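You operate a simulated robot arm through the tools that you are given. There is no shell and no other tool. Be economical: measure what you need, move in short steps, check, and stop when the job is done.

You run a simulated robot arm. Do the job below in one go: nothing can be reset, and whatever is moved stays where it is left.

TASK
Fetch the folded navy pair and set it on the rewinder table. Take the folded maroon striped pair and put it on the checking table. Take the folded maroon pair and leave it on the rewinder table. Fetch the green oil can and stand it on the boarding table. Take the yellow size label and leave it on the boarding table. Take the brown felt block and leave it on the packing bench. Push the low wall side drawer shut. Take the yellow round brush on the repair bench and put it away on the fitter bench. Pull the low aisle side drawer open. Do these in any order. Set down upright: green oil can, brown felt block.
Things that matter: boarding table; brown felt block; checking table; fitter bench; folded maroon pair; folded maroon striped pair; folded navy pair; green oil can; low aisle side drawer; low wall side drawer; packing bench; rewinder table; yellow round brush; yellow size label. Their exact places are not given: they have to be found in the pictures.

The check looks at the end state, three seconds after you hand in, the way a careful person would. Anything else that was tipped, shoved, dropped, spilled or broken makes it a failure.

THE ROBOT
A 6-joint arm with a two-finger gripper on a trunk, on a base that drives. Base frame: it is fixed to the floor where the robot stands at the start and does not move with it; the origin is under the middle of the robot, x ahead of it, y to its left, z up; the surface under the hand at the start is at about z = 85. Lengths are in cm, angles in degrees, forces in N, time in s.
With the tool pointing down near the work surface it reaches from about 12 to 66 cm from the robot's upright axis, wherever it stands. Its first joint turns from -166.0 to 166.0 degrees. Places, roughly: boarding table [60, -120, 80]; brown felt block (8x5x7 cm) [40, 350, 30]; checking table [-180, -240, 80]; fitter bench [-170, 470, 90]; folded maroon pair (11x6x4 cm) [60, -20, 90]; folded maroon striped pair (13x6x4 cm) [60, -10, 90]; folded navy pair (15x6x4 cm) [60, 0, 90]; green oil can [75, 75, 100]; low aisle side drawer [-130, 460, 70]; low wall side drawer [-200, 450, 70]; packing bench [60, 50, 80]; rewinder table [60, 390, 80]; yellow round brush (6x6x8 cm) [-150, 520, 90]; yellow size label [50, 100, 75]. Payload 2.45 kg.
Tool frame: the origin (TCP) lies between the finger pads and is the grasp point; the fingertips stand 2.6 cm ahead of it; z points along the fingers, y is the line along which they close. Largest opening 9.6 cm; the body of the gripper starts 6.9 cm behind the TCP.
Orientation is that of the tool frame in the base frame, as [roll, pitch, yaw] about the fixed x, y, z axes, in that order (R = Rz(yaw) Ry(pitch) Rx(roll)). With the fingers straight down and closing along the base's y, the tool's x points along the base's -x, its y along +y and its z along -z.

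THE INTERFACE
- The arm moves only by the tool servo_tool. Its arguments are lists of equal length, an entry for each row: "translation": the shift along the tool's x, y, z in cm, a list of three; "angular": the turn, a rotation vector about the tool's x, y, z in degrees, a list of three. In form: {"translation": [[dx, dy, dz], ...], "angular": [[rx, ry, rz], ...]}. A call has 1 to 20 rows; each row shifts and turns the commanded pose from where the row before left it, along the tool's axes as they then stand. "gripper" is the finger opening in cm, from 0 to 9.6, set as the call begins (left out, the last holds). Rows are played at 5 a second. More than 5 cm and 8.6 degrees between two rows, or a gripper value outside its range, and nothing of the call is played. A pose out of reach is approached as far as the arm can. The call stops where the force on the tool passes 40 N (or 10 N more than at its start, if that is more) or the arm is blocked; 0.2 s more then pass. Each finger halts on what it meets, pressing with about 44 N; the grip force reading is that of the motor and also rises with nothing between the fingers. The clock runs only during rows and for 0.2 s after the last one: add rows that do not move to give the fingers time. The reply holds the time, the measured pose of the TCP, the force on the tool along the base axes, the opening and the grip force, in the units named above and with some noise, with the torque about the TCP (base axes, N m) and any sound that the robot's microphone picked up.
- Cameras (640 x 400 px; columns grow to the right, rows downward): "scene" is now at [3.05, 14.32, 114.92]; the picture's right is [-0.16, -0.99, 0.00], its down [-0.28, 0.04, -0.96] and it looks along [0.95, -0.15, -0.28] (base axes); focal length 214 px, centre (320, 200). "wrist" rides on the gripper at [8.2, 0.3, -9.8] in the tool frame; the picture's right is [-0.04, 1.00, 0.00], its down [-0.73, -0.03, -0.68] and it looks along [-0.68, -0.03, 0.73] (tool axes); focal length 256 px, centre (320, 200).
- capture(camera): a new picture of that camera. The clock stands still meanwhile.
- lift_body(by): slides the trunk up (or, below 0, down) by that many cm; the arm and the scene camera ride with it, the base frame stays. It gives what a move gives, with no picture.
- drive_base(legs): drives the robot by 1 to 6 legs, each [ahead, turn to the left] in cm and degrees, along the robot's own axes; the way and the turn of a leg run together, so that a leg with both is an arc; at most 150 cm and 180 degrees a leg. The arm and the cameras ride along, it lands a little off, and it stops where it bumps. It gives what a move gives.
- aim_head(pan, tilt): turns the head with the scene camera to pan (to the left, within 155 degrees either way) and tilt (down, from -29 to 69), counted from straight ahead of the robot. It gives what a move gives.
- measure_at(camera, pixels): there is no depth. For up to 12 entries [column, row, z] of the newest picture of that camera ("zoom" is the newest enlarged one), the place [x, y] in the base frame at which the ray of that pixel passes the height z, good to about 0.2 cm. The clock stands still meanwhile.
- inspect(camera, box): a new picture of the part [left, top, right, bottom] of that camera's present view, enlarged. The clock stands still meanwhile.
- hand_in(): hands the job in; it is judged then, once.

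Go step by step. Measure first, check grasps and placings, and put right what went wrong. The budget is 322 turns and 190 pictures, counting those below and the enlarged ones. Unless the task says otherwise, let go and move clear before handing in, and close with one line.

The tools are called as name(argument=value, ...) on one line, values as JSON. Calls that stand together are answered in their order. servo_tool: Moves the arm, as the interface text tells. Its arguments: {"type":"object","properties":{"translation":{"type":"array","items":{"type":"array","items":{"type":"number"}}},"angular":{"type":"array","items":{"type":"array","items":{"type":"number"}}},"gripper":{"type":"number"}},"required":["translation","angular"]} The other tools are called the same way: lift_body (by) slides the trunk up or down; drive_base (legs) drives the base; aim_head (pan, tilt) turns the head that bears the scene camera; capture (camera) takes a picture; measure_at (camera, pixels) gives the place at which the rays of pixels pass given heights; inspect (camera, box) takes an enlarged picture of a part of a camera's view; hand_in () hands the job in.

At the start:

```text
t: 0.0
ee_pos: [45.07, -0.41, 99.92]
tcp_rot: [-180.0, 0.0, -180.0]
contact_force: [0.7, 0.7, -0.4]
torque: [0.06, 0.03, 0.02]
width: 9.62
grip_force: 0.1
trunk travel left (down, up): [-15.0, 0.0]
robot x, y, heading: [0.58, 0.18, 0.0]
head pan, tilt: [-9.1, 16.3]
```

scene: 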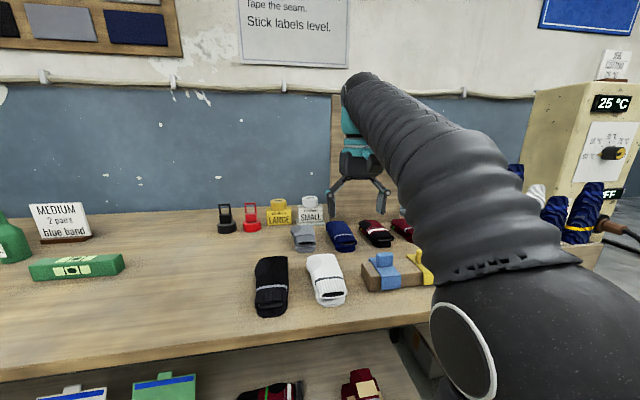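
wrist: 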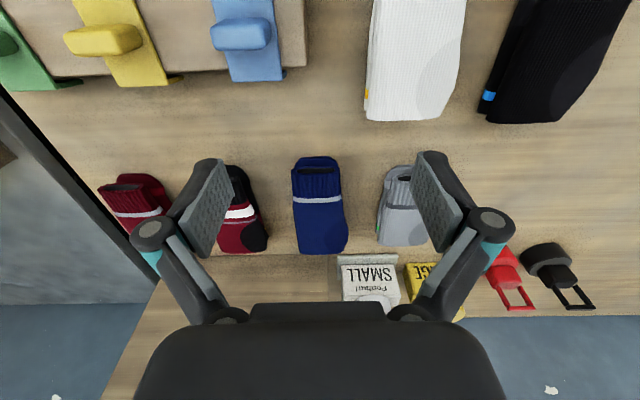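

The bench in front carries the folded pairs (navy ~ (340,235), maroon striped ~ (376,233), maroon ~ (403,230)). I look around with the head first.

aim_head(pan=50, tilt=20)

capture(camera="scene")

aim_head(pan=-70, tilt=20)

capture(camera="scene")

aim_head(pan=-140, tilt=10)

capture(camera="scene")

aim_head(pan=120, tilt=10)

capture(camera="scene")

```text
t: 1.3
ee_pos: [45.04, -0.35, 99.96]
tcp_rot: [180.0, 0.1, -180.0]
contact_force: [0.1, -0.7, -0.6]
torque: [0.01, -0.02, 0.03]
width: 9.57
grip_force: 0.0
trunk travel left (down, up): [-15.0, 0.0]
robot x, y, heading: [0.01, 0.13, -0.1]
head pan, tilt: [50.0, 20.0]
```

```text
187 pictures are left
```

scene: 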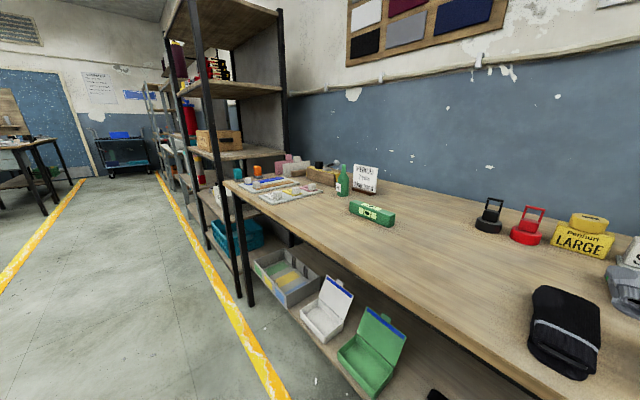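

```text
t: 3.3
ee_pos: [44.87, -0.49, 99.88]
tcp_rot: [179.9, 0.0, 180.0]
contact_force: [-0.1, 0.3, -0.3]
torque: [0.0, 0.01, -0.02]
width: 9.6
grip_force: 0.0
trunk travel left (down, up): [-15.0, 0.0]
robot x, y, heading: [-0.13, -0.16, 0.0]
head pan, tilt: [-70.0, 20.0]
```

```text
186 pictures are left
```

scene: 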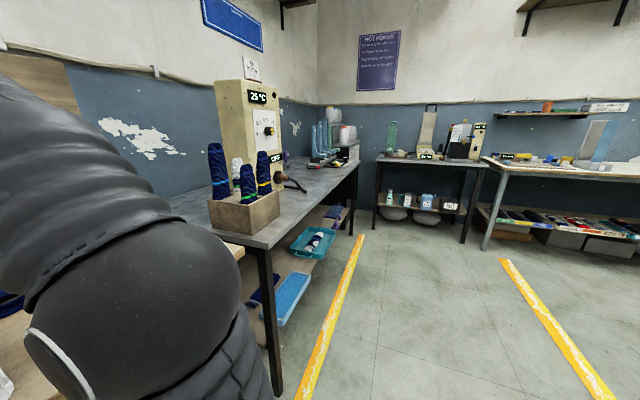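

```text
t: 4.7
ee_pos: [44.94, -0.45, 100.03]
tcp_rot: [180.0, 0.0, 180.0]
contact_force: [-0.2, -0.3, 0.5]
torque: [0.0, -0.04, -0.01]
width: 9.6
grip_force: 0.1
trunk travel left (down, up): [-15.0, 0.0]
robot x, y, heading: [0.1, -0.11, 0.1]
head pan, tilt: [-140.0, 10.0]
```

```text
185 pictures are left
```

scene: 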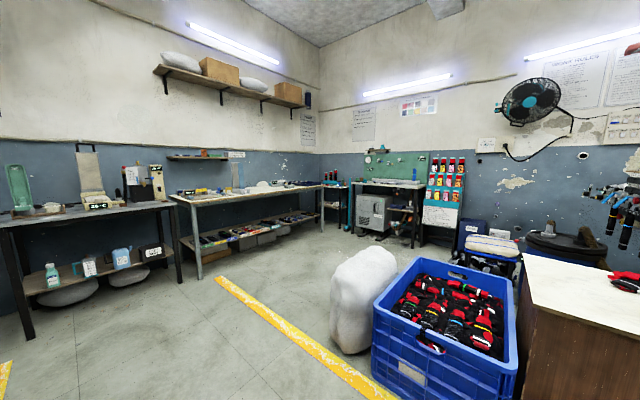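

```text
t: 8.3
ee_pos: [44.9, -0.44, 100.07]
tcp_rot: [-180.0, -0.1, -179.9]
contact_force: [0.1, -0.1, -0.7]
torque: [-0.01, -0.01, 0.01]
width: 9.59
grip_force: 0.1
trunk travel left (down, up): [-15.0, 0.0]
robot x, y, heading: [0.31, 0.27, -0.1]
head pan, tilt: [120.0, 10.0]
```

```text
184 pictures are left
```

scene: 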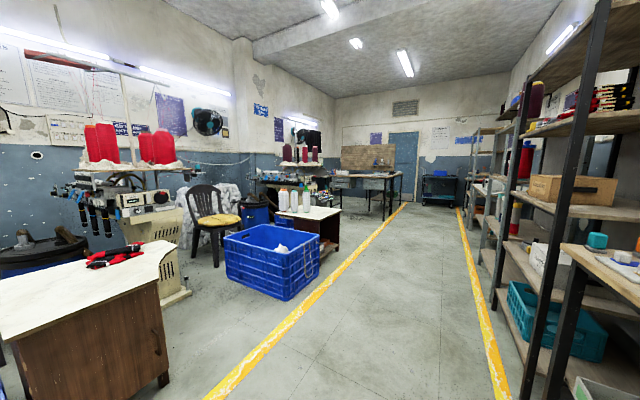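

The aisle runs along y; the boarding table is to the right with the 25 °C box, the bench in front is the packing bench. I take closer looks at the left end of the bench and at other tables.

aim_head(pan=55, tilt=20)

inspect(camera="scene", box=[160, 120, 420, 282])

aim_head(pan=-125, tilt=12)

inspect(camera="scene", box=[160, 80, 480, 280])

aim_head(pan=-60, tilt=20)

inspect(camera="scene", box=[220, 80, 480, 242])

aim_head(pan=105, tilt=5)

inspect(camera="scene", box=[180, 120, 440, 282])

```text
t: 9.7
ee_pos: [45.11, -0.28, 99.91]
tcp_rot: [-180.0, -0.1, 180.0]
contact_force: [-0.8, -0.9, 0.0]
torque: [-0.04, -0.02, 0.02]
width: 9.58
grip_force: 0.1
trunk travel left (down, up): [-15.0, 0.0]
robot x, y, heading: [0.1, 0.03, -0.0]
head pan, tilt: [55.0, 20.0]
```

```text
2.46 times, centred on (290, 201) of scene
```

zoom: 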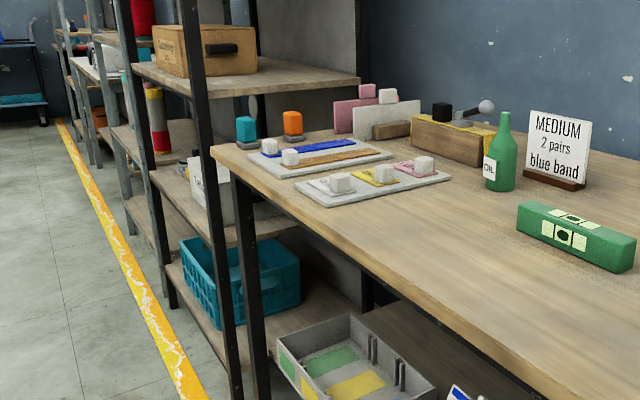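

```text
t: 12.4
ee_pos: [44.93, -0.43, 99.92]
tcp_rot: [179.9, -0.1, 180.0]
contact_force: [0.1, 0.3, -0.9]
torque: [0.03, -0.01, 0.0]
width: 9.59
grip_force: 0.1
trunk travel left (down, up): [-15.0, 0.0]
robot x, y, heading: [-0.11, -0.27, 0.1]
head pan, tilt: [-125.0, 12.0]
```

```text
2.00 times, centred on (320, 180) of scene
```

zoom: 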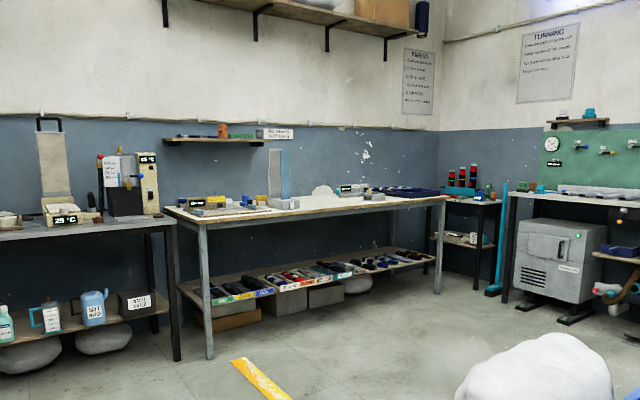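

```text
t: 13.7
ee_pos: [44.93, -0.34, 100.04]
tcp_rot: [180.0, 0.1, -180.0]
contact_force: [-0.3, -0.4, 0.3]
torque: [-0.03, -0.05, 0.0]
width: 9.61
grip_force: 0.0
trunk travel left (down, up): [-15.0, 0.0]
robot x, y, heading: [-0.08, -0.24, 0.1]
head pan, tilt: [-60.0, 20.0]
```

```text
2.46 times, centred on (350, 161) of scene
```

zoom: 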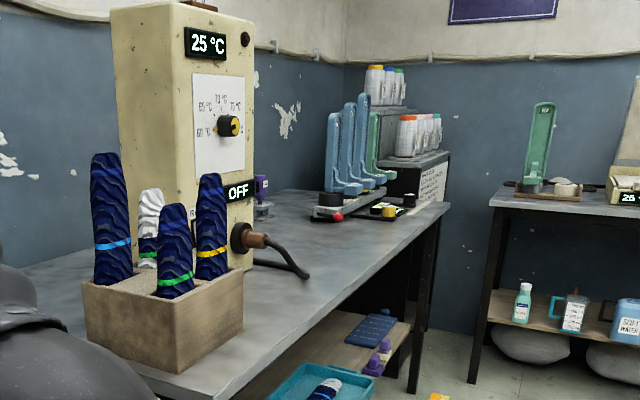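

```text
t: 16.3
ee_pos: [44.98, -0.27, 99.89]
tcp_rot: [179.9, 0.0, -179.9]
contact_force: [0.3, -0.5, -0.1]
torque: [0.01, -0.03, -0.01]
width: 9.6
grip_force: 0.1
trunk travel left (down, up): [-15.0, 0.0]
robot x, y, heading: [0.31, -0.04, 0.1]
head pan, tilt: [105.0, 5.0]
```

```text
2.46 times, centred on (310, 201) of scene
```

zoom: 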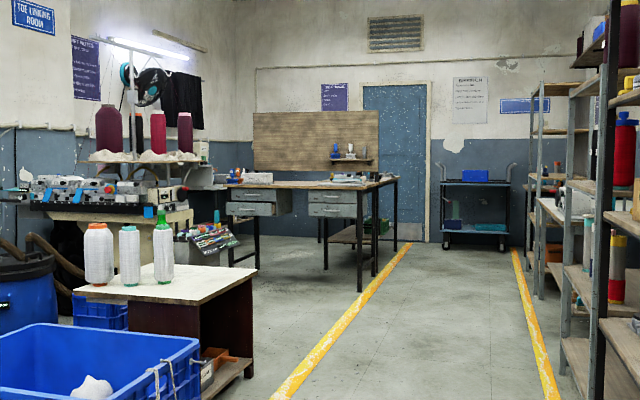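

The green OIL bottle and a yellow label with a white block on a tray are at the left end of the bench. I zoom closer to them.

aim_head(pan=55, tilt=25)

inspect(camera="scene", box=[230, 130, 390, 230])

inspect(camera="scene", box=[250, 190, 410, 290])

```text
t: 17.4
ee_pos: [44.93, -0.42, 99.93]
tcp_rot: [179.9, 0.0, -180.0]
contact_force: [0.6, 0.0, 1.0]
torque: [0.0, -0.03, 0.01]
width: 9.59
grip_force: 0.2
trunk travel left (down, up): [-15.0, 0.0]
robot x, y, heading: [0.11, 0.11, 0.2]
head pan, tilt: [55.0, 25.0]
```

```text
4.00 times, centred on (310, 180) of scene
```

zoom: 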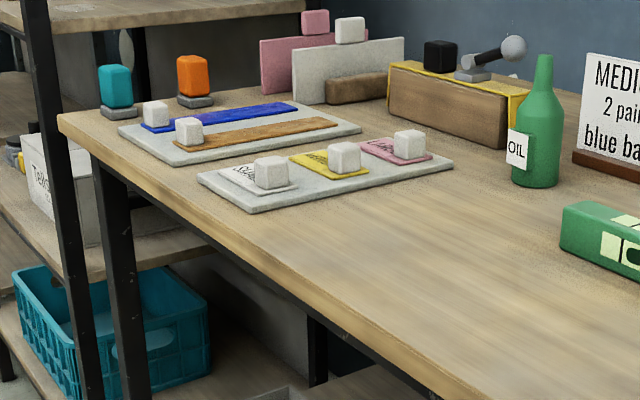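

```text
4.00 times, centred on (330, 240) of scene
```

zoom: 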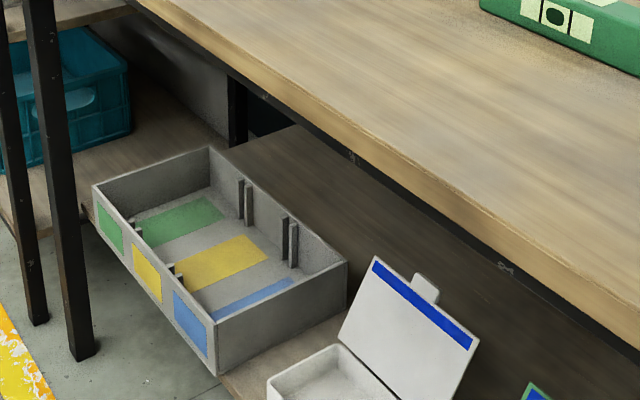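

The yellow label with white knob and the OIL bottle are clear. I take a full picture to measure.

inspect(camera="scene", box=[230, 130, 390, 230])

measure_at(camera="zoom", pixels=[[536, 183, 85], [544, 60, 105], [344, 172, 87], [343, 147, 89], [330, 178, 86], [60, 118, 85], [200, 178, 85], [452, 165, 85], [590, 165, 85], [544, 60, 100], [510, 150, 85]])

capture(camera="scene")

```text
4.00 times, centred on (310, 180) of scene
```

zoom: 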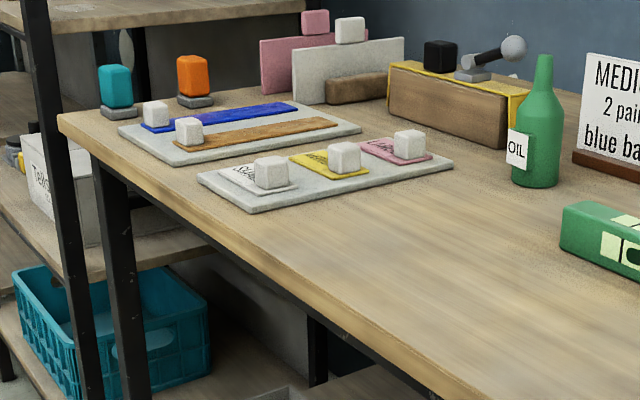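

```text
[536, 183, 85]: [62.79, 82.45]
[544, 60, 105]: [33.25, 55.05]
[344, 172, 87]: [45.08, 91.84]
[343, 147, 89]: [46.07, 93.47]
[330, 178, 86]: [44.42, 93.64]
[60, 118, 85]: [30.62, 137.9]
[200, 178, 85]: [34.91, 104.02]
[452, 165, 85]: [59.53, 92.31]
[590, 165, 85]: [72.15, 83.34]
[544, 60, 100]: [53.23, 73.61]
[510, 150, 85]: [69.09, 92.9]
```

```text
176 pictures are left
```

scene: 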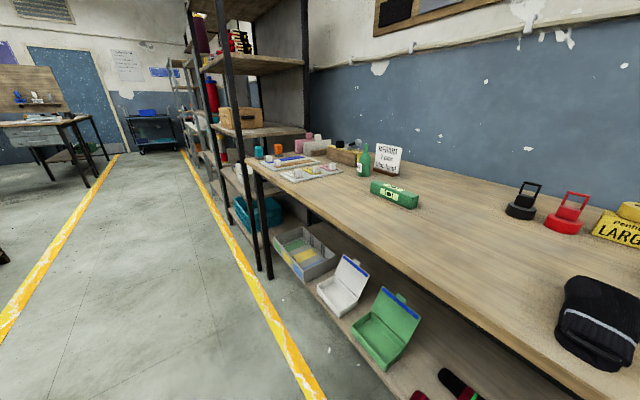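

Bottle stands at about (65,84), label knob at about (46,93). I retract the arm and turn the robot to face along the aisle so the bench lies at its right.

servo_tool(translation=[[5, 0, 0], [5, 0, -3], [0, 0, -5], [0, 0, -5]], angular=[[0, 0, 0], [0, 0, 0], [0, 0, 0], [0, 0, 0]])

drive_base(legs=[[0, 90]])

drive_base(legs=[[80, 0]])

aim_head(pan=-80, tilt=35)

capture(camera="scene")

```text
refused: row 2 steps farther than a row can; nothing moved
```

```text
t: 21.7
ee_pos: [-0.59, 45.15, 99.96]
tcp_rot: [180.0, 0.0, -88.8]
contact_force: [0.9, 0.4, -0.5]
torque: [-0.01, 0.01, -0.01]
width: 9.6
grip_force: 0.0
trunk travel left (down, up): [-15.0, 0.0]
robot x, y, heading: [-0.09, -0.05, 91.3]
head pan, tilt: [55.0, 25.0]
```

```text
t: 26.0
ee_pos: [-2.17, 125.57, 99.93]
tcp_rot: [-180.0, 0.0, -88.8]
contact_force: [-0.4, -0.2, 0.1]
torque: [0.02, -0.01, -0.04]
width: 9.64
grip_force: 0.0
trunk travel left (down, up): [-15.0, 0.0]
robot x, y, heading: [-1.92, 80.37, 91.0]
head pan, tilt: [55.0, 25.0]
```

```text
t: 28.2
ee_pos: [-2.17, 125.62, 99.94]
tcp_rot: [-179.9, 0.0, -89.0]
contact_force: [0.1, -0.5, 0.3]
torque: [0.0, 0.0, 0.02]
width: 9.61
grip_force: 0.0
trunk travel left (down, up): [-15.0, 0.0]
robot x, y, heading: [-1.51, 80.62, 91.1]
head pan, tilt: [-80.0, 35.0]
```

```text
175 pictures are left
```

scene: 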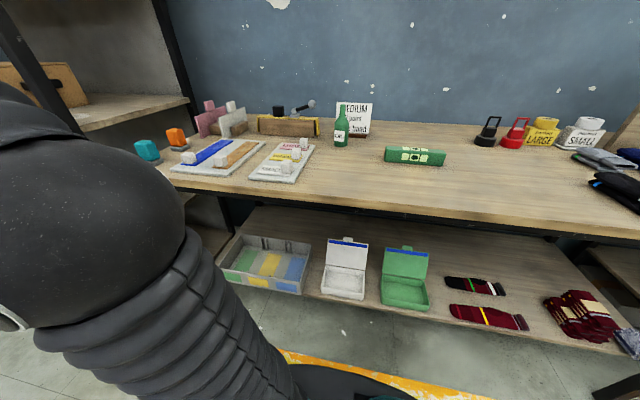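

Good view. I measure the bottle, knob, bench edge and the base's own rim.

measure_at(camera="scene", pixels=[[341, 146, 85], [303, 146, 88], [297, 159, 86], [310, 178, 88], [350, 201, 85], [170, 169, 85], [370, 366, 25], [370, 366, 10], [279, 297, 45], [355, 380, 0]])

inspect(camera="scene", box=[240, 90, 400, 190])

```text
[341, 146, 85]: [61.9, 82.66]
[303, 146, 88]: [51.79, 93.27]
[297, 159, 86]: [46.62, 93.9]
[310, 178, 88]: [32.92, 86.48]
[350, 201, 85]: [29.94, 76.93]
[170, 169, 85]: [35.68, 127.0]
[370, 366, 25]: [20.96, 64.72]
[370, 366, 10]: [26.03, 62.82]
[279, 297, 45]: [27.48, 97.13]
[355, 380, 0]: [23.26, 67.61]
```

```text
4.00 times, centred on (320, 140) of scene
```

zoom: 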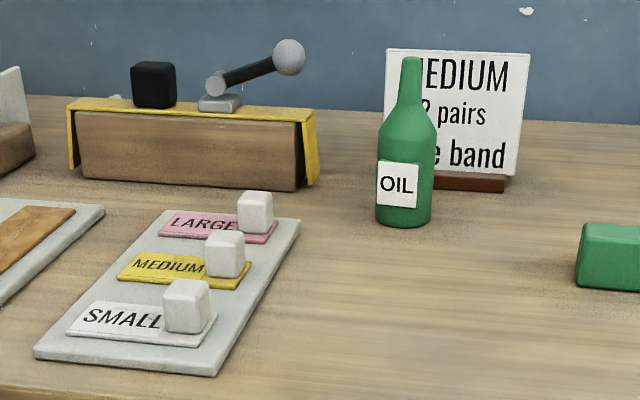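

I shift the robot 5 cm toward the bench and to y≈89, then swing the arm to the right.

drive_base(legs=[[0, -31], [10, 0], [0, 30]])

servo_tool(translation=[[5, 0, 0], [5, 0, 0], [0, 0, -5], [0, 0, -5]], angular=[[0, 0, 0], [0, 0, 0], [0, 0, 0], [0, 0, 0]])

servo_tool(translation=[[0.34, -4.87, 0], [0.34, -4.87, 0], [0.34, -4.87, 0], [0.34, -4.87, 0], [0.34, -4.87, 0], [0.34, -4.87, 0], [0.34, -4.87, 0], [0.34, -4.87, 0], [0.34, -4.87, 0], [0.34, -4.87, 0], [0.34, -4.87, 0]], angular=[[0, 0, 8], [0, 0, 8], [0, 0, 8], [0, 0, 8], [0, 0, 8], [0, 0, 8], [0, 0, 8], [0, 0, 8], [0, 0, 8], [0, 0, 8], [0, 0, 8]])

capture(camera="wrist")

capture(camera="scene")

```text
t: 32.3
ee_pos: [4.58, 134.06, 99.86]
tcp_rot: [179.9, 0.0, -91.1]
contact_force: [0.0, -0.9, -0.6]
torque: [0.01, 0.0, -0.02]
width: 9.59
grip_force: 0.0
trunk travel left (down, up): [-15.0, 0.0]
robot x, y, heading: [2.94, 88.97, 88.9]
head pan, tilt: [-80.0, 35.0]
```

```text
t: 33.3
ee_pos: [4.24, 124.1, 101.02]
tcp_rot: [-179.9, 0.2, -91.1]
contact_force: [-0.1, 0.4, -0.1]
torque: [0.04, -0.02, 0.03]
width: 9.62
grip_force: 0.0
out of reach, approached as far as the arm can: row 3, 4
trunk travel left (down, up): [-15.0, 0.0]
robot x, y, heading: [3.22, 89.13, 88.7]
head pan, tilt: [-80.0, 35.0]
```

```text
t: 35.7
ee_pos: [38.57, 90.01, 101.08]
tcp_rot: [180.0, 0.1, -179.2]
contact_force: [-0.2, 1.0, -1.0]
torque: [-0.02, -0.02, 0.0]
width: 9.62
grip_force: 0.0
trunk travel left (down, up): [-15.0, 0.0]
robot x, y, heading: [3.29, 88.87, 89.0]
head pan, tilt: [-80.0, 35.0]
```

```text
173 pictures are left
```

wrist: 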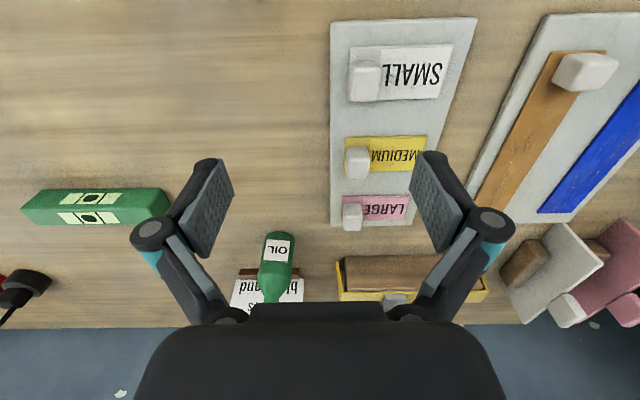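

```text
172 pictures are left
```

scene: 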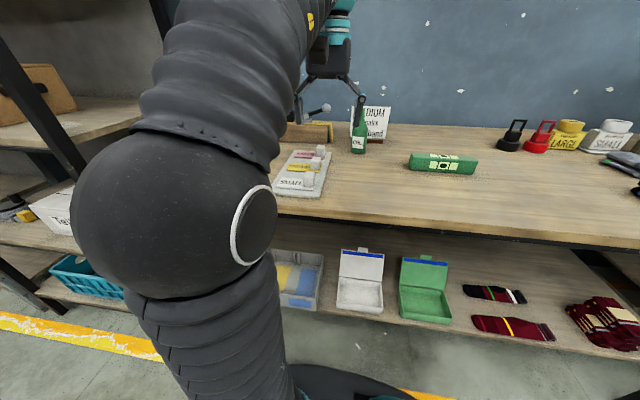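

The arm is over the bench (max tool-down height ~101). I measure the bottle base and label knob in the wrist picture.

measure_at(camera="wrist", pixels=[[281, 232, 85], [264, 238, 86], [296, 238, 86], [280, 300, 98], [357, 172, 86], [360, 152, 88.5], [404, 153, 86], [350, 161, 88.5], [370, 161, 88.5], [352, 200, 85]])

inspect(camera="wrist", box=[220, 110, 460, 310])

```text
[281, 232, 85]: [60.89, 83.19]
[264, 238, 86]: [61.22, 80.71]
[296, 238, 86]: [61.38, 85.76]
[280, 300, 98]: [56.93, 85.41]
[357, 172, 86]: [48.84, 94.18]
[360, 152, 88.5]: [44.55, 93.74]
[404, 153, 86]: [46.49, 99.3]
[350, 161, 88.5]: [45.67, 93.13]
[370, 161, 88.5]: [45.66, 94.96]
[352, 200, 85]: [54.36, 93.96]
```

```text
2.00 times, centred on (340, 210) of wrist
```

zoom: 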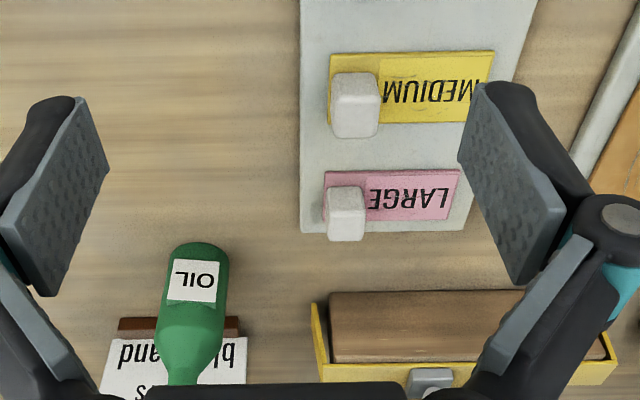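

Bottle centre ≈ (63.7,83.1). I align y, move forward so the bottle passes between the open fingers, and check.

servo_tool(translation=[[0, -4, 0], [-3, -3, 0], [-5, 0, 0], [-5, 0, 0], [-5, 0, 0], [-4, 0, 0]], angular=[[0, 0, -0.8], [0, 0, 0], [0, 0, 0], [0, 0, 0], [0, 0, 0], [0, 0, 0]], gripper=9.6)

capture(camera="wrist")

capture(camera="scene")

```text
t: 37.1
ee_pos: [57.72, 84.18, 94.71]
tcp_rot: [-180.0, 0.3, -178.3]
contact_force: [-0.1, 0.5, 0.7]
torque: [-0.03, -0.05, 0.0]
width: 9.6
grip_force: 0.0
out of reach, approached as far as the arm can: row 3, 4, 5, 6
trunk travel left (down, up): [-15.0, 0.0]
robot x, y, heading: [3.71, 88.79, 88.7]
head pan, tilt: [-80.0, 35.0]
```

```text
170 pictures are left
```

wrist: 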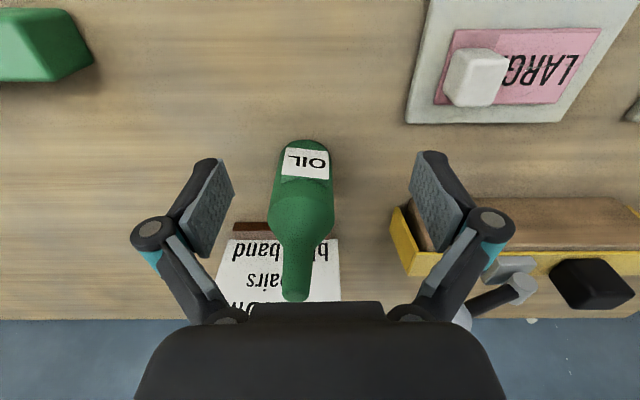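

```text
169 pictures are left
```

scene: 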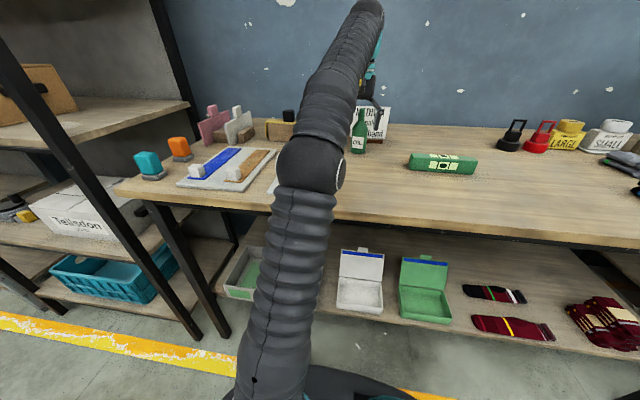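

The arm's height is limited with the tool straight down, so I'll tilt the gripper 45° forward for the bottle. I measure the sign stand behind the bottle.

measure_at(camera="wrist", pixels=[[253, 222, 85], [235, 235, 87], [303, 140, 85], [280, 155, 85], [335, 160, 85], [228, 300, 95], [332, 238, 87]])

servo_tool(translation=[[2, 0, 0], [0, 0, 0], [0, 0, 0], [0, 0, 0], [0, 0, 0], [0, 0, 0], [0, 0, 0]], angular=[[0, 0, 0], [0, -7.5, 0], [0, -7.5, 0], [0, -7.5, 0], [0, -7.5, 0], [0, -7.5, 0], [0, -7.5, 0]])

capture(camera="wrist")

```text
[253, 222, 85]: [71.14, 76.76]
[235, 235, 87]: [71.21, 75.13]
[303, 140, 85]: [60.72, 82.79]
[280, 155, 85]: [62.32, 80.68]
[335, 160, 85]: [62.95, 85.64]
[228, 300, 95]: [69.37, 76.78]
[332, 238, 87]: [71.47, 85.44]
```

```text
t: 38.7
ee_pos: [55.9, 83.86, 94.74]
tcp_rot: [-180.0, 45.0, -178.3]
contact_force: [0.9, -0.2, 0.1]
torque: [-0.01, 0.02, -0.02]
width: 9.6
grip_force: 0.1
trunk travel left (down, up): [-15.0, 0.0]
robot x, y, heading: [3.19, 89.38, 88.9]
head pan, tilt: [-80.0, 35.0]
```

```text
168 pictures are left
```

wrist: 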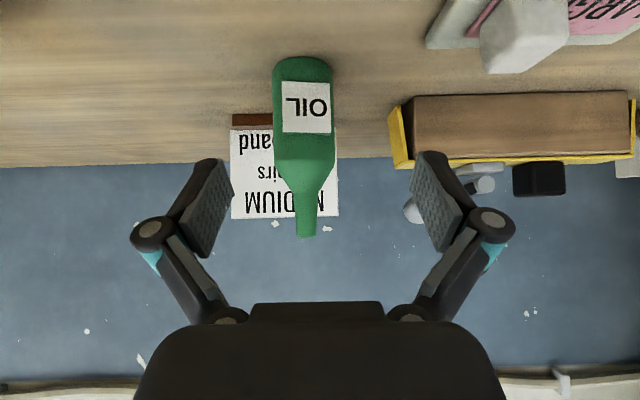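

Stand behind is at x≈71, so there is room. I narrow the fingers to 7.5 and move in around the bottle.

servo_tool(translation=[[-2.2, -1.0, 0], [0, 0, 3], [0, 0, 3], [0, 0, 2.2]], angular=[[0, 0, 0], [0, 0, 0], [0, 0, 0], [0, 0, 0]], gripper=7.5)

capture(camera="wrist")

```text
t: 39.7
ee_pos: [63.16, 83.27, 90.54]
tcp_rot: [180.0, 45.0, -178.4]
contact_force: [-0.6, -0.6, -1.1]
torque: [0.04, 0.01, 0.01]
width: 7.49
grip_force: 0.0
trunk travel left (down, up): [-15.0, 0.0]
robot x, y, heading: [3.52, 88.57, 88.8]
head pan, tilt: [-80.0, 35.0]
```

```text
167 pictures are left
```

wrist: 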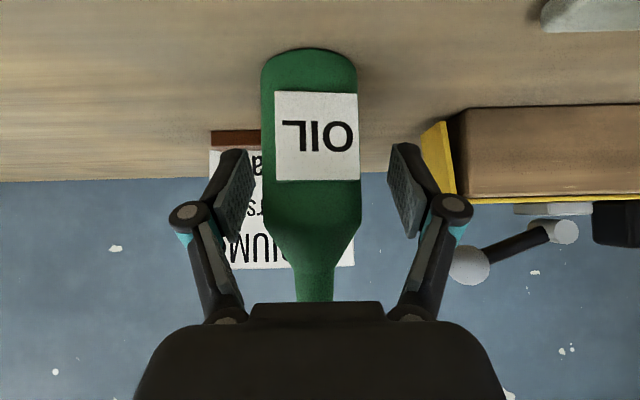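

The bottle is between the fingers; I close and lift.

servo_tool(translation=[[0, 0, 0], [0, 0, 0], [0, 0, 0]], angular=[[0, 0, 0], [0, 0, 0], [0, 0, 0]], gripper=3)

servo_tool(translation=[[-1.4, 0, -1.4], [-1.4, 0, -1.4], [0, 0, -4], [0, 0, -4], [0, 0, -4], [0, 0, -4]], angular=[[0, 0, 0], [0, 0, 0], [0, 0, 0], [0, 0, 0], [0, 0, 0], [0, 0, 0]])

capture(camera="wrist")

```text
t: 40.5
ee_pos: [63.06, 83.29, 90.49]
tcp_rot: [-179.9, 45.1, -178.4]
contact_force: [-0.3, 0.1, 4.5]
torque: [0.13, -0.05, 0.03]
width: 4.54
grip_force: 44.0
trunk travel left (down, up): [-15.0, 0.0]
robot x, y, heading: [2.73, 88.92, 89.0]
head pan, tilt: [-80.0, 35.0]
```

```text
t: 41.9
ee_pos: [51.54, 83.05, 105.75]
tcp_rot: [-180.0, 45.1, -178.3]
contact_force: [1.1, -0.4, -1.6]
torque: [0.0, 0.01, 0.01]
width: 4.53
grip_force: 43.9
trunk travel left (down, up): [-15.0, 0.0]
robot x, y, heading: [3.44, 89.01, 89.2]
head pan, tilt: [-80.0, 35.0]
```

```text
166 pictures are left
```

wrist: 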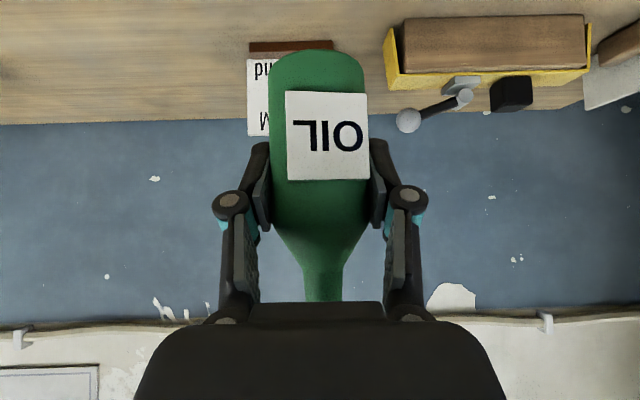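

Bottle held (4.5 cm, 44 N). I retract the arm over the aisle and reverse toward the boarding table.

servo_tool(translation=[[3.4, 0, -3.4], [3.4, 0, -3.4], [3.4, 0, -3.4], [3.4, 0, -3.4], [1.5, 0, -1.5]], angular=[[0, 0, 0], [0, 0, 0], [0, 0, 0], [0, 0, 0], [0, 0, 0]])

aim_head(pan=-110, tilt=25)

drive_base(legs=[[-140, 0]])

capture(camera="scene")

```text
t: 43.1
ee_pos: [30.37, 82.18, 105.59]
tcp_rot: [-180.0, 45.0, -178.2]
contact_force: [0.9, 0.0, -1.7]
torque: [0.0, 0.0, 0.03]
width: 4.52
grip_force: 43.5
trunk travel left (down, up): [-15.0, 0.0]
robot x, y, heading: [3.09, 88.9, 88.9]
head pan, tilt: [-80.0, 35.0]
```

```text
t: 44.1
ee_pos: [30.21, 82.11, 105.68]
tcp_rot: [-179.9, 45.1, -178.3]
contact_force: [-0.5, 0.0, -2.3]
torque: [0.0, 0.0, 0.02]
width: 4.53
grip_force: 43.8
trunk travel left (down, up): [-15.0, 0.0]
robot x, y, heading: [3.27, 88.88, 88.9]
head pan, tilt: [-110.0, 25.0]
```

```text
t: 51.1
ee_pos: [27.7, -58.02, 105.67]
tcp_rot: [180.0, 45.2, -178.3]
contact_force: [0.0, 0.5, -1.8]
torque: [0.01, 0.02, 0.0]
width: 4.51
grip_force: 44.1
trunk travel left (down, up): [-15.0, 0.0]
robot x, y, heading: [0.9, -51.33, 88.9]
head pan, tilt: [-110.0, 25.0]
```

```text
165 pictures are left
```

scene: 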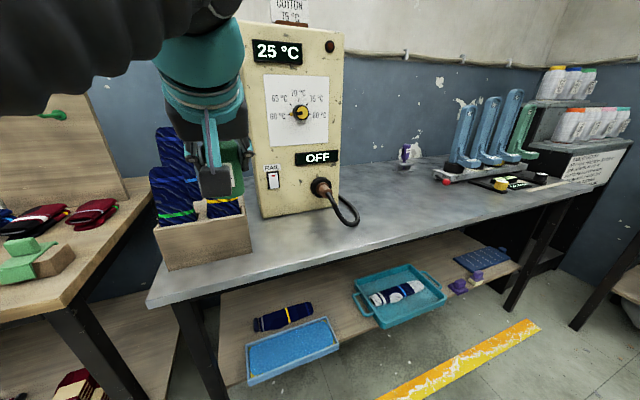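

The boarding table has free space right of the oven around pixel (390,210). I measure it.

measure_at(camera="scene", pixels=[[390, 215, 85], [330, 250, 85], [151, 306, 85], [440, 230, 85], [590, 175, 85], [440, 180, 87], [350, 222, 85], [408, 168, 85], [170, 265, 85], [480, 195, 85]])

```text
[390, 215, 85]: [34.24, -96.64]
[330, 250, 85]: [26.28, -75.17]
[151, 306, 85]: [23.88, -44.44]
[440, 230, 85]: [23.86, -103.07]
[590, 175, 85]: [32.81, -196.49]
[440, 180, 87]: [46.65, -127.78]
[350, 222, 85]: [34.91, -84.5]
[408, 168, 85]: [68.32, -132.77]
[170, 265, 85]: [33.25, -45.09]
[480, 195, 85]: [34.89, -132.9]
```

Space is free around (45,-100). I reverse another 48 cm and look with more detail.

drive_base(legs=[[-48, 0]])

aim_head(pan=-100, tilt=35)

capture(camera="scene")

```text
t: 53.9
ee_pos: [26.71, -105.89, 105.6]
tcp_rot: [-180.0, 45.0, -178.4]
contact_force: [0.3, -0.7, -1.1]
torque: [-0.02, 0.0, 0.03]
width: 4.47
grip_force: 44.7
trunk travel left (down, up): [-15.0, 0.0]
robot x, y, heading: [-0.65, -98.92, 88.7]
head pan, tilt: [-110.0, 25.0]
```

```text
t: 54.6
ee_pos: [26.57, -105.9, 105.75]
tcp_rot: [180.0, 45.0, -178.3]
contact_force: [0.6, 1.1, -2.0]
torque: [-0.02, 0.0, 0.02]
width: 4.48
grip_force: 43.9
trunk travel left (down, up): [-15.0, 0.0]
robot x, y, heading: [-0.2, -99.09, 88.9]
head pan, tilt: [-100.0, 35.0]
```

```text
164 pictures are left
```

scene: 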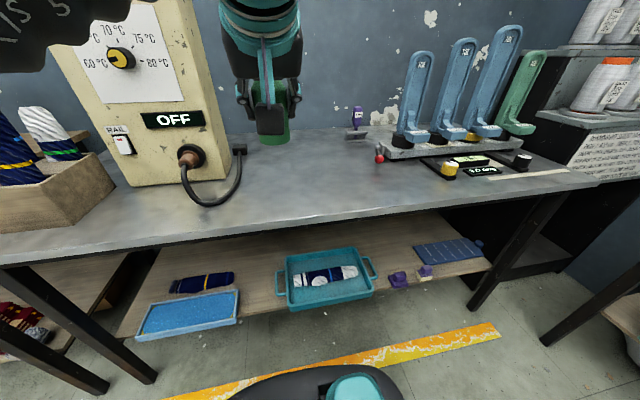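

I triangulate the table height using the purple item's base, now at (355,135).

measure_at(camera="scene", pixels=[[355, 137, 85], [355, 137, 80], [355, 137, 76], [300, 180, 80], [300, 222, 80], [240, 152, 80], [210, 204, 80], [379, 160, 80], [430, 160, 80], [300, 160, 80]])

```text
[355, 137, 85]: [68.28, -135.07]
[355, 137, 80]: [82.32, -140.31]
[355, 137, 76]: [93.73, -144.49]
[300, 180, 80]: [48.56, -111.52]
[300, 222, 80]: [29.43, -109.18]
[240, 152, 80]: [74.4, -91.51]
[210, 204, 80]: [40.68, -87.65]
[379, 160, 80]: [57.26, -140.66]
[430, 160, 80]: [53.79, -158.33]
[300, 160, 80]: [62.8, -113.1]
```

The table top is at about z 84–85. I move the bottle over (45,-106) and lower it in steps.

servo_tool(translation=[[-3.4, 0, 3.4], [-3.4, 0, 3.4], [-3.4, 0, 3.4], [-2.8, 0, 2.8], [3.2, 0, 3.2], [3.2, 0, 3.2], [2.1, 0, 2.1]], angular=[[0, 0, 0], [0, 0, 0], [0, 0, 0], [0, 0, 0], [0, 0, 0], [0, 0, 0], [0, 0, 0]])

inspect(camera="scene", box=[180, 80, 400, 218])

```text
t: 56.2
ee_pos: [44.95, -105.39, 93.49]
tcp_rot: [180.0, 45.0, -178.4]
contact_force: [-0.2, 0.1, -1.4]
torque: [-0.01, 0.0, 0.04]
width: 4.51
grip_force: 44.0
trunk travel left (down, up): [-15.0, 0.0]
robot x, y, heading: [-0.01, -99.04, 88.5]
head pan, tilt: [-100.0, 35.0]
```

```text
2.90 times, centred on (290, 149) of scene
```

zoom: 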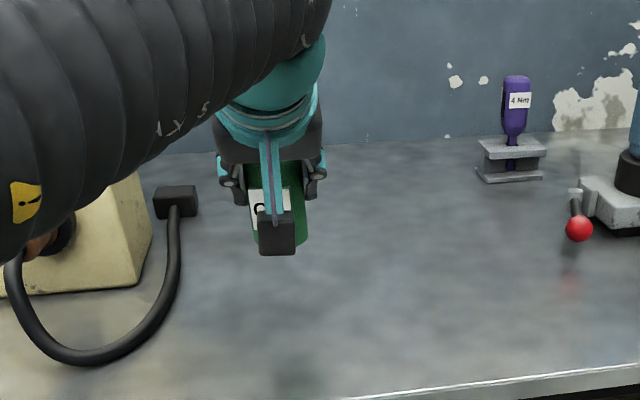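

Clear below. I lower in 0.7 cm-steps until contact shows.

servo_tool(translation=[[0.7, 0, 0.7], [0.5, 0, 0.5], [0.35, 0, 0.35], [0, 0, 0]], angular=[[0, 0, 0], [0, 0, 0], [0, 0, 0], [0, 0, 0]])

capture(camera="wrist")

```text
t: 57.2
ee_pos: [45.05, -105.47, 91.43]
tcp_rot: [180.0, 44.9, -178.4]
contact_force: [0.1, -0.3, -1.5]
torque: [0.0, 0.01, 0.01]
width: 4.52
grip_force: 43.9
trunk travel left (down, up): [-15.0, 0.0]
robot x, y, heading: [0.16, -99.18, 88.7]
head pan, tilt: [-100.0, 35.0]
```

```text
162 pictures are left
```

wrist: 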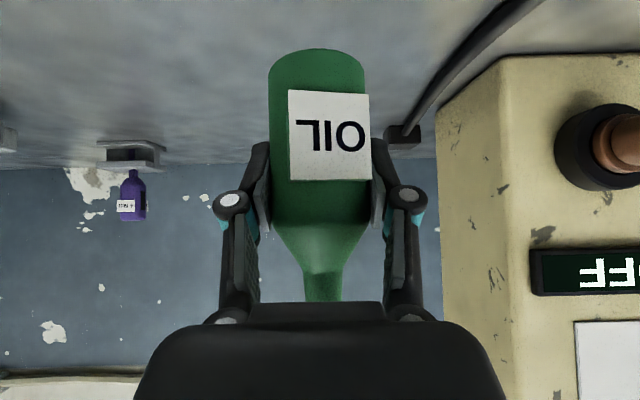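

servo_tool(translation=[[0.3, 0, 0.3], [0, 0, 0], [0.25, 0, 0.25], [0, 0, 0]], angular=[[0, 0, 0], [0, 0, 0], [0, 0, 0], [0, 0, 0]])

```text
t: 58.2
ee_pos: [45.2, -105.37, 90.79]
tcp_rot: [180.0, 45.0, -178.4]
contact_force: [-0.3, -0.1, -1.3]
torque: [0.0, 0.02, -0.04]
width: 4.51
grip_force: 43.5
trunk travel left (down, up): [-15.0, 0.0]
robot x, y, heading: [-0.38, -98.97, 88.9]
head pan, tilt: [-100.0, 35.0]
```

No contact yet (force −1.3 N is the bottle's weight); I continue lowering in small steps.

servo_tool(translation=[[0.25, 0, 0.25], [0, 0, 0], [0.2, 0, 0.2], [0, 0, 0]], angular=[[0, 0, 0], [0, 0, 0], [0, 0, 0], [0, 0, 0]])

servo_tool(translation=[[0.15, 0, 0.15], [0, 0, 0]], angular=[[0, 0, 0], [0, 0, 0]])

```text
t: 59.2
ee_pos: [45.08, -105.31, 89.97]
tcp_rot: [180.0, 44.9, -178.4]
contact_force: [0.1, 0.2, -1.5]
torque: [-0.03, 0.0, -0.01]
width: 4.53
grip_force: 44.3
trunk travel left (down, up): [-15.0, 0.0]
robot x, y, heading: [-0.4, -98.96, 88.8]
head pan, tilt: [-100.0, 35.0]
```

```text
t: 59.8
ee_pos: [45.07, -105.38, 89.86]
tcp_rot: [179.9, 44.9, -178.4]
contact_force: [1.2, 0.1, -2.1]
torque: [-0.01, 0.02, 0.0]
width: 4.45
grip_force: 43.7
trunk travel left (down, up): [-15.0, 0.0]
robot x, y, heading: [-0.1, -99.35, 88.8]
head pan, tilt: [-100.0, 35.0]
```

servo_tool(translation=[[0.2, 0, 0.2], [0.2, 0, 0.2], [0, 0, 0]], angular=[[0, 0, 0], [0, 0, 0], [0, 0, 0]])

inspect(camera="scene", box=[220, 100, 340, 175])

```text
t: 60.6
ee_pos: [45.16, -105.34, 89.34]
tcp_rot: [-180.0, 45.1, -178.4]
contact_force: [0.2, 0.4, -2.0]
torque: [-0.04, 0.04, -0.03]
width: 4.5
grip_force: 43.9
trunk travel left (down, up): [-15.0, 0.0]
robot x, y, heading: [-0.15, -99.3, 88.8]
head pan, tilt: [-100.0, 35.0]
```

```text
5.33 times, centred on (280, 138) of scene
```

zoom: 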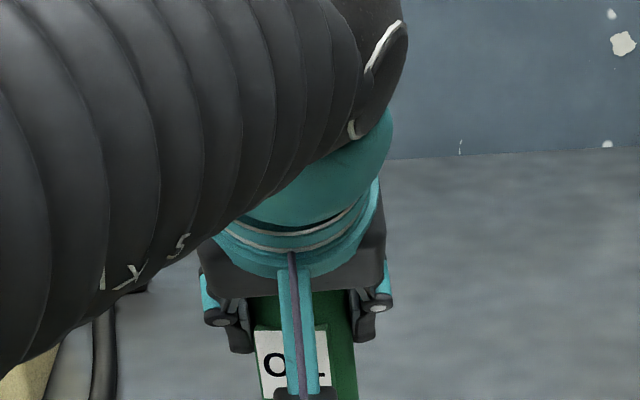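

servo_tool(translation=[[0.2, 0, 0.2], [0.2, 0, 0.2], [0, 0, 0]], angular=[[0, 0, 0], [0, 0, 0], [0, 0, 0]])

servo_tool(translation=[[0.2, 0, 0.2], [0.15, 0, 0.15], [0, 0, 0]], angular=[[0, 0, 0], [0, 0, 0], [0, 0, 0]])

```text
t: 61.4
ee_pos: [45.11, -105.37, 88.67]
tcp_rot: [-180.0, 45.0, -178.3]
contact_force: [0.0, -0.4, -2.2]
torque: [-0.01, -0.04, 0.01]
width: 4.46
grip_force: 43.9
trunk travel left (down, up): [-15.0, 0.0]
robot x, y, heading: [-0.19, -99.25, 88.7]
head pan, tilt: [-100.0, 35.0]
```

```text
t: 62.2
ee_pos: [45.02, -105.44, 88.17]
tcp_rot: [180.0, 45.1, -178.4]
contact_force: [0.2, 0.0, -1.3]
torque: [0.02, -0.01, 0.01]
width: 4.49
grip_force: 43.9
trunk travel left (down, up): [-15.0, 0.0]
robot x, y, heading: [-0.14, -99.22, 88.7]
head pan, tilt: [-100.0, 35.0]
```

servo_tool(translation=[[0.2, 0, 0.2], [0.2, 0, 0.2], [0, 0, 0]], angular=[[0, 0, 0], [0, 0, 0], [0, 0, 0]])

servo_tool(translation=[[0.2, 0, 0.2], [0.2, 0, 0.2], [0, 0, 0]], angular=[[0, 0, 0], [0, 0, 0], [0, 0, 0]])

capture(camera="wrist")

```text
t: 63.0
ee_pos: [45.17, -105.52, 87.65]
tcp_rot: [-180.0, 45.0, -178.4]
contact_force: [-0.1, 0.3, -1.3]
torque: [0.01, -0.01, 0.0]
width: 4.5
grip_force: 43.5
trunk travel left (down, up): [-15.0, 0.0]
robot x, y, heading: [-0.25, -99.19, 89.3]
head pan, tilt: [-100.0, 35.0]
```

```text
t: 63.8
ee_pos: [45.07, -105.42, 86.99]
tcp_rot: [180.0, 45.1, -178.5]
contact_force: [0.1, 0.3, -1.5]
torque: [-0.02, -0.01, 0.02]
width: 4.5
grip_force: 44.2
trunk travel left (down, up): [-15.0, 0.0]
robot x, y, heading: [-0.51, -98.92, 88.7]
head pan, tilt: [-100.0, 35.0]
```

```text
160 pictures are left
```

wrist: 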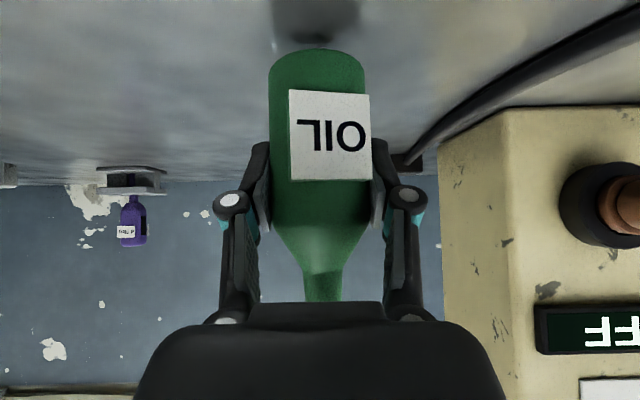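

The bottle's reflection nears its base (rows 40 and 50): nearly down. I continue.

servo_tool(translation=[[0.2, 0, 0.2], [0.15, 0, 0.15], [0, 0, 0]], angular=[[0, 0, 0], [0, 0, 0], [0, 0, 0]])

servo_tool(translation=[[0.15, 0, 0.15], [0.15, 0, 0.15], [0, 0, 0]], angular=[[0, 0, 0], [0, 0, 0], [0, 0, 0]])

capture(camera="wrist")

```text
t: 64.6
ee_pos: [45.26, -105.53, 86.64]
tcp_rot: [180.0, 45.0, -178.4]
contact_force: [-0.7, -1.0, -1.3]
torque: [-0.01, 0.01, -0.02]
width: 4.49
grip_force: 43.8
trunk travel left (down, up): [-15.0, 0.0]
robot x, y, heading: [-0.48, -99.1, 88.8]
head pan, tilt: [-100.0, 35.0]
```

```text
t: 65.4
ee_pos: [45.08, -105.48, 86.22]
tcp_rot: [-179.9, 44.9, -178.5]
contact_force: [-0.4, 0.7, -1.3]
torque: [-0.01, 0.02, 0.05]
width: 4.46
grip_force: 44.1
trunk travel left (down, up): [-15.0, 0.0]
robot x, y, heading: [-0.49, -99.07, 88.9]
head pan, tilt: [-100.0, 35.0]
```

```text
159 pictures are left
```

wrist: 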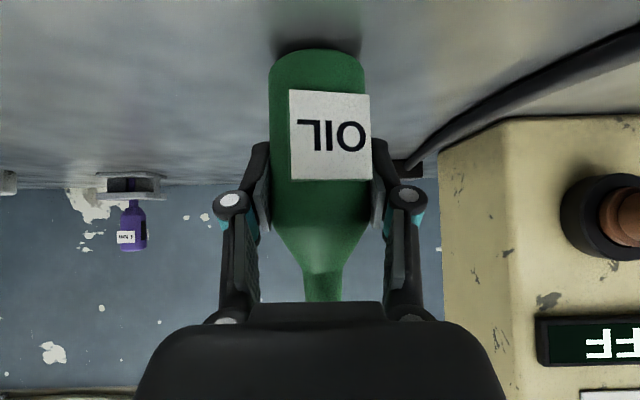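

servo_tool(translation=[[0.15, 0, 0.15], [0, 0, 0]], angular=[[0, 0, 0], [0, 0, 0]])

servo_tool(translation=[[0.15, 0, 0.15], [0, 0, 0]], angular=[[0, 0, 0], [0, 0, 0]])

servo_tool(translation=[[0.15, 0, 0.15], [0, 0, 0]], angular=[[0, 0, 0], [0, 0, 0]])

```text
t: 66.0
ee_pos: [45.06, -105.37, 85.93]
tcp_rot: [-180.0, 44.9, -178.4]
contact_force: [-0.4, -0.1, -1.6]
torque: [-0.01, 0.02, 0.0]
width: 4.5
grip_force: 43.7
trunk travel left (down, up): [-15.0, 0.0]
robot x, y, heading: [-0.39, -98.69, 89.1]
head pan, tilt: [-100.0, 35.0]
```

```text
t: 66.6
ee_pos: [45.15, -105.49, 85.81]
tcp_rot: [-180.0, 45.0, -178.4]
contact_force: [-0.6, -0.5, -1.2]
torque: [0.0, 0.03, -0.05]
width: 4.5
grip_force: 44.0
trunk travel left (down, up): [-15.0, 0.0]
robot x, y, heading: [-0.13, -98.98, 88.7]
head pan, tilt: [-100.0, 35.0]
```

```text
t: 67.2
ee_pos: [44.98, -105.46, 85.62]
tcp_rot: [180.0, 45.0, -178.4]
contact_force: [-0.4, 1.0, 3.4]
torque: [0.13, -0.01, 0.03]
width: 4.49
grip_force: 43.8
trunk travel left (down, up): [-15.0, 0.0]
robot x, y, heading: [-0.41, -99.58, 88.8]
head pan, tilt: [-100.0, 35.0]
```

Contact (+3.4 N) at TCP 85.6: table top ≈ 80. I open and back away along the tool axis.

servo_tool(translation=[[0, 0, 0], [0, 0, 0], [0, 0, 0]], angular=[[0, 0, 0], [0, 0, 0], [0, 0, 0]], gripper=7.5)

servo_tool(translation=[[0, 0, -3], [0, 0, -4], [0, 0, -4], [0, 0, -4], [0, 0, -4], [0, 0, -4]], angular=[[0, 0, 0], [0, 0, 0], [0, 0, 0], [0, 0, 0], [0, 0, 0], [0, 0, 0]])

capture(camera="scene")

capture(camera="wrist")

```text
t: 68.0
ee_pos: [45.09, -105.51, 85.55]
tcp_rot: [179.9, 45.0, -178.4]
contact_force: [0.1, 0.3, 0.3]
torque: [0.0, -0.02, 0.0]
width: 7.5
grip_force: 0.0
trunk travel left (down, up): [-15.0, 0.0]
robot x, y, heading: [-0.46, -99.07, 88.7]
head pan, tilt: [-100.0, 35.0]
```

```text
t: 69.4
ee_pos: [28.81, -105.72, 101.82]
tcp_rot: [-180.0, 44.9, -178.4]
contact_force: [-1.0, -0.2, -0.3]
torque: [0.03, 0.03, 0.0]
width: 7.51
grip_force: 0.0
trunk travel left (down, up): [-15.0, 0.0]
robot x, y, heading: [-0.42, -99.31, 89.0]
head pan, tilt: [-100.0, 35.0]
```

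```text
158 pictures are left
```

scene: 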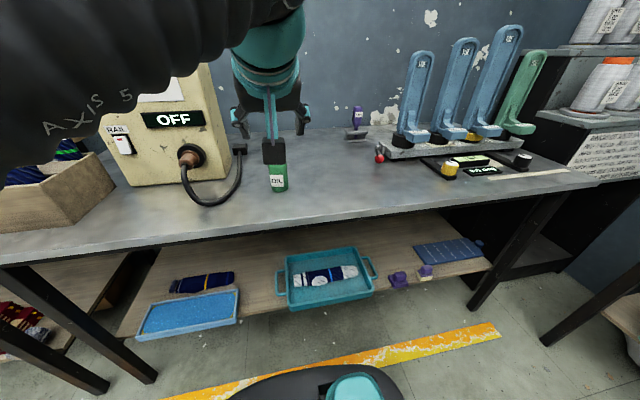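

```text
157 pictures are left
```

wrist: 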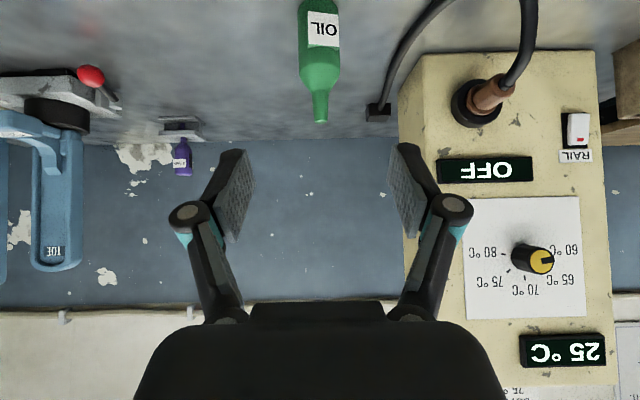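

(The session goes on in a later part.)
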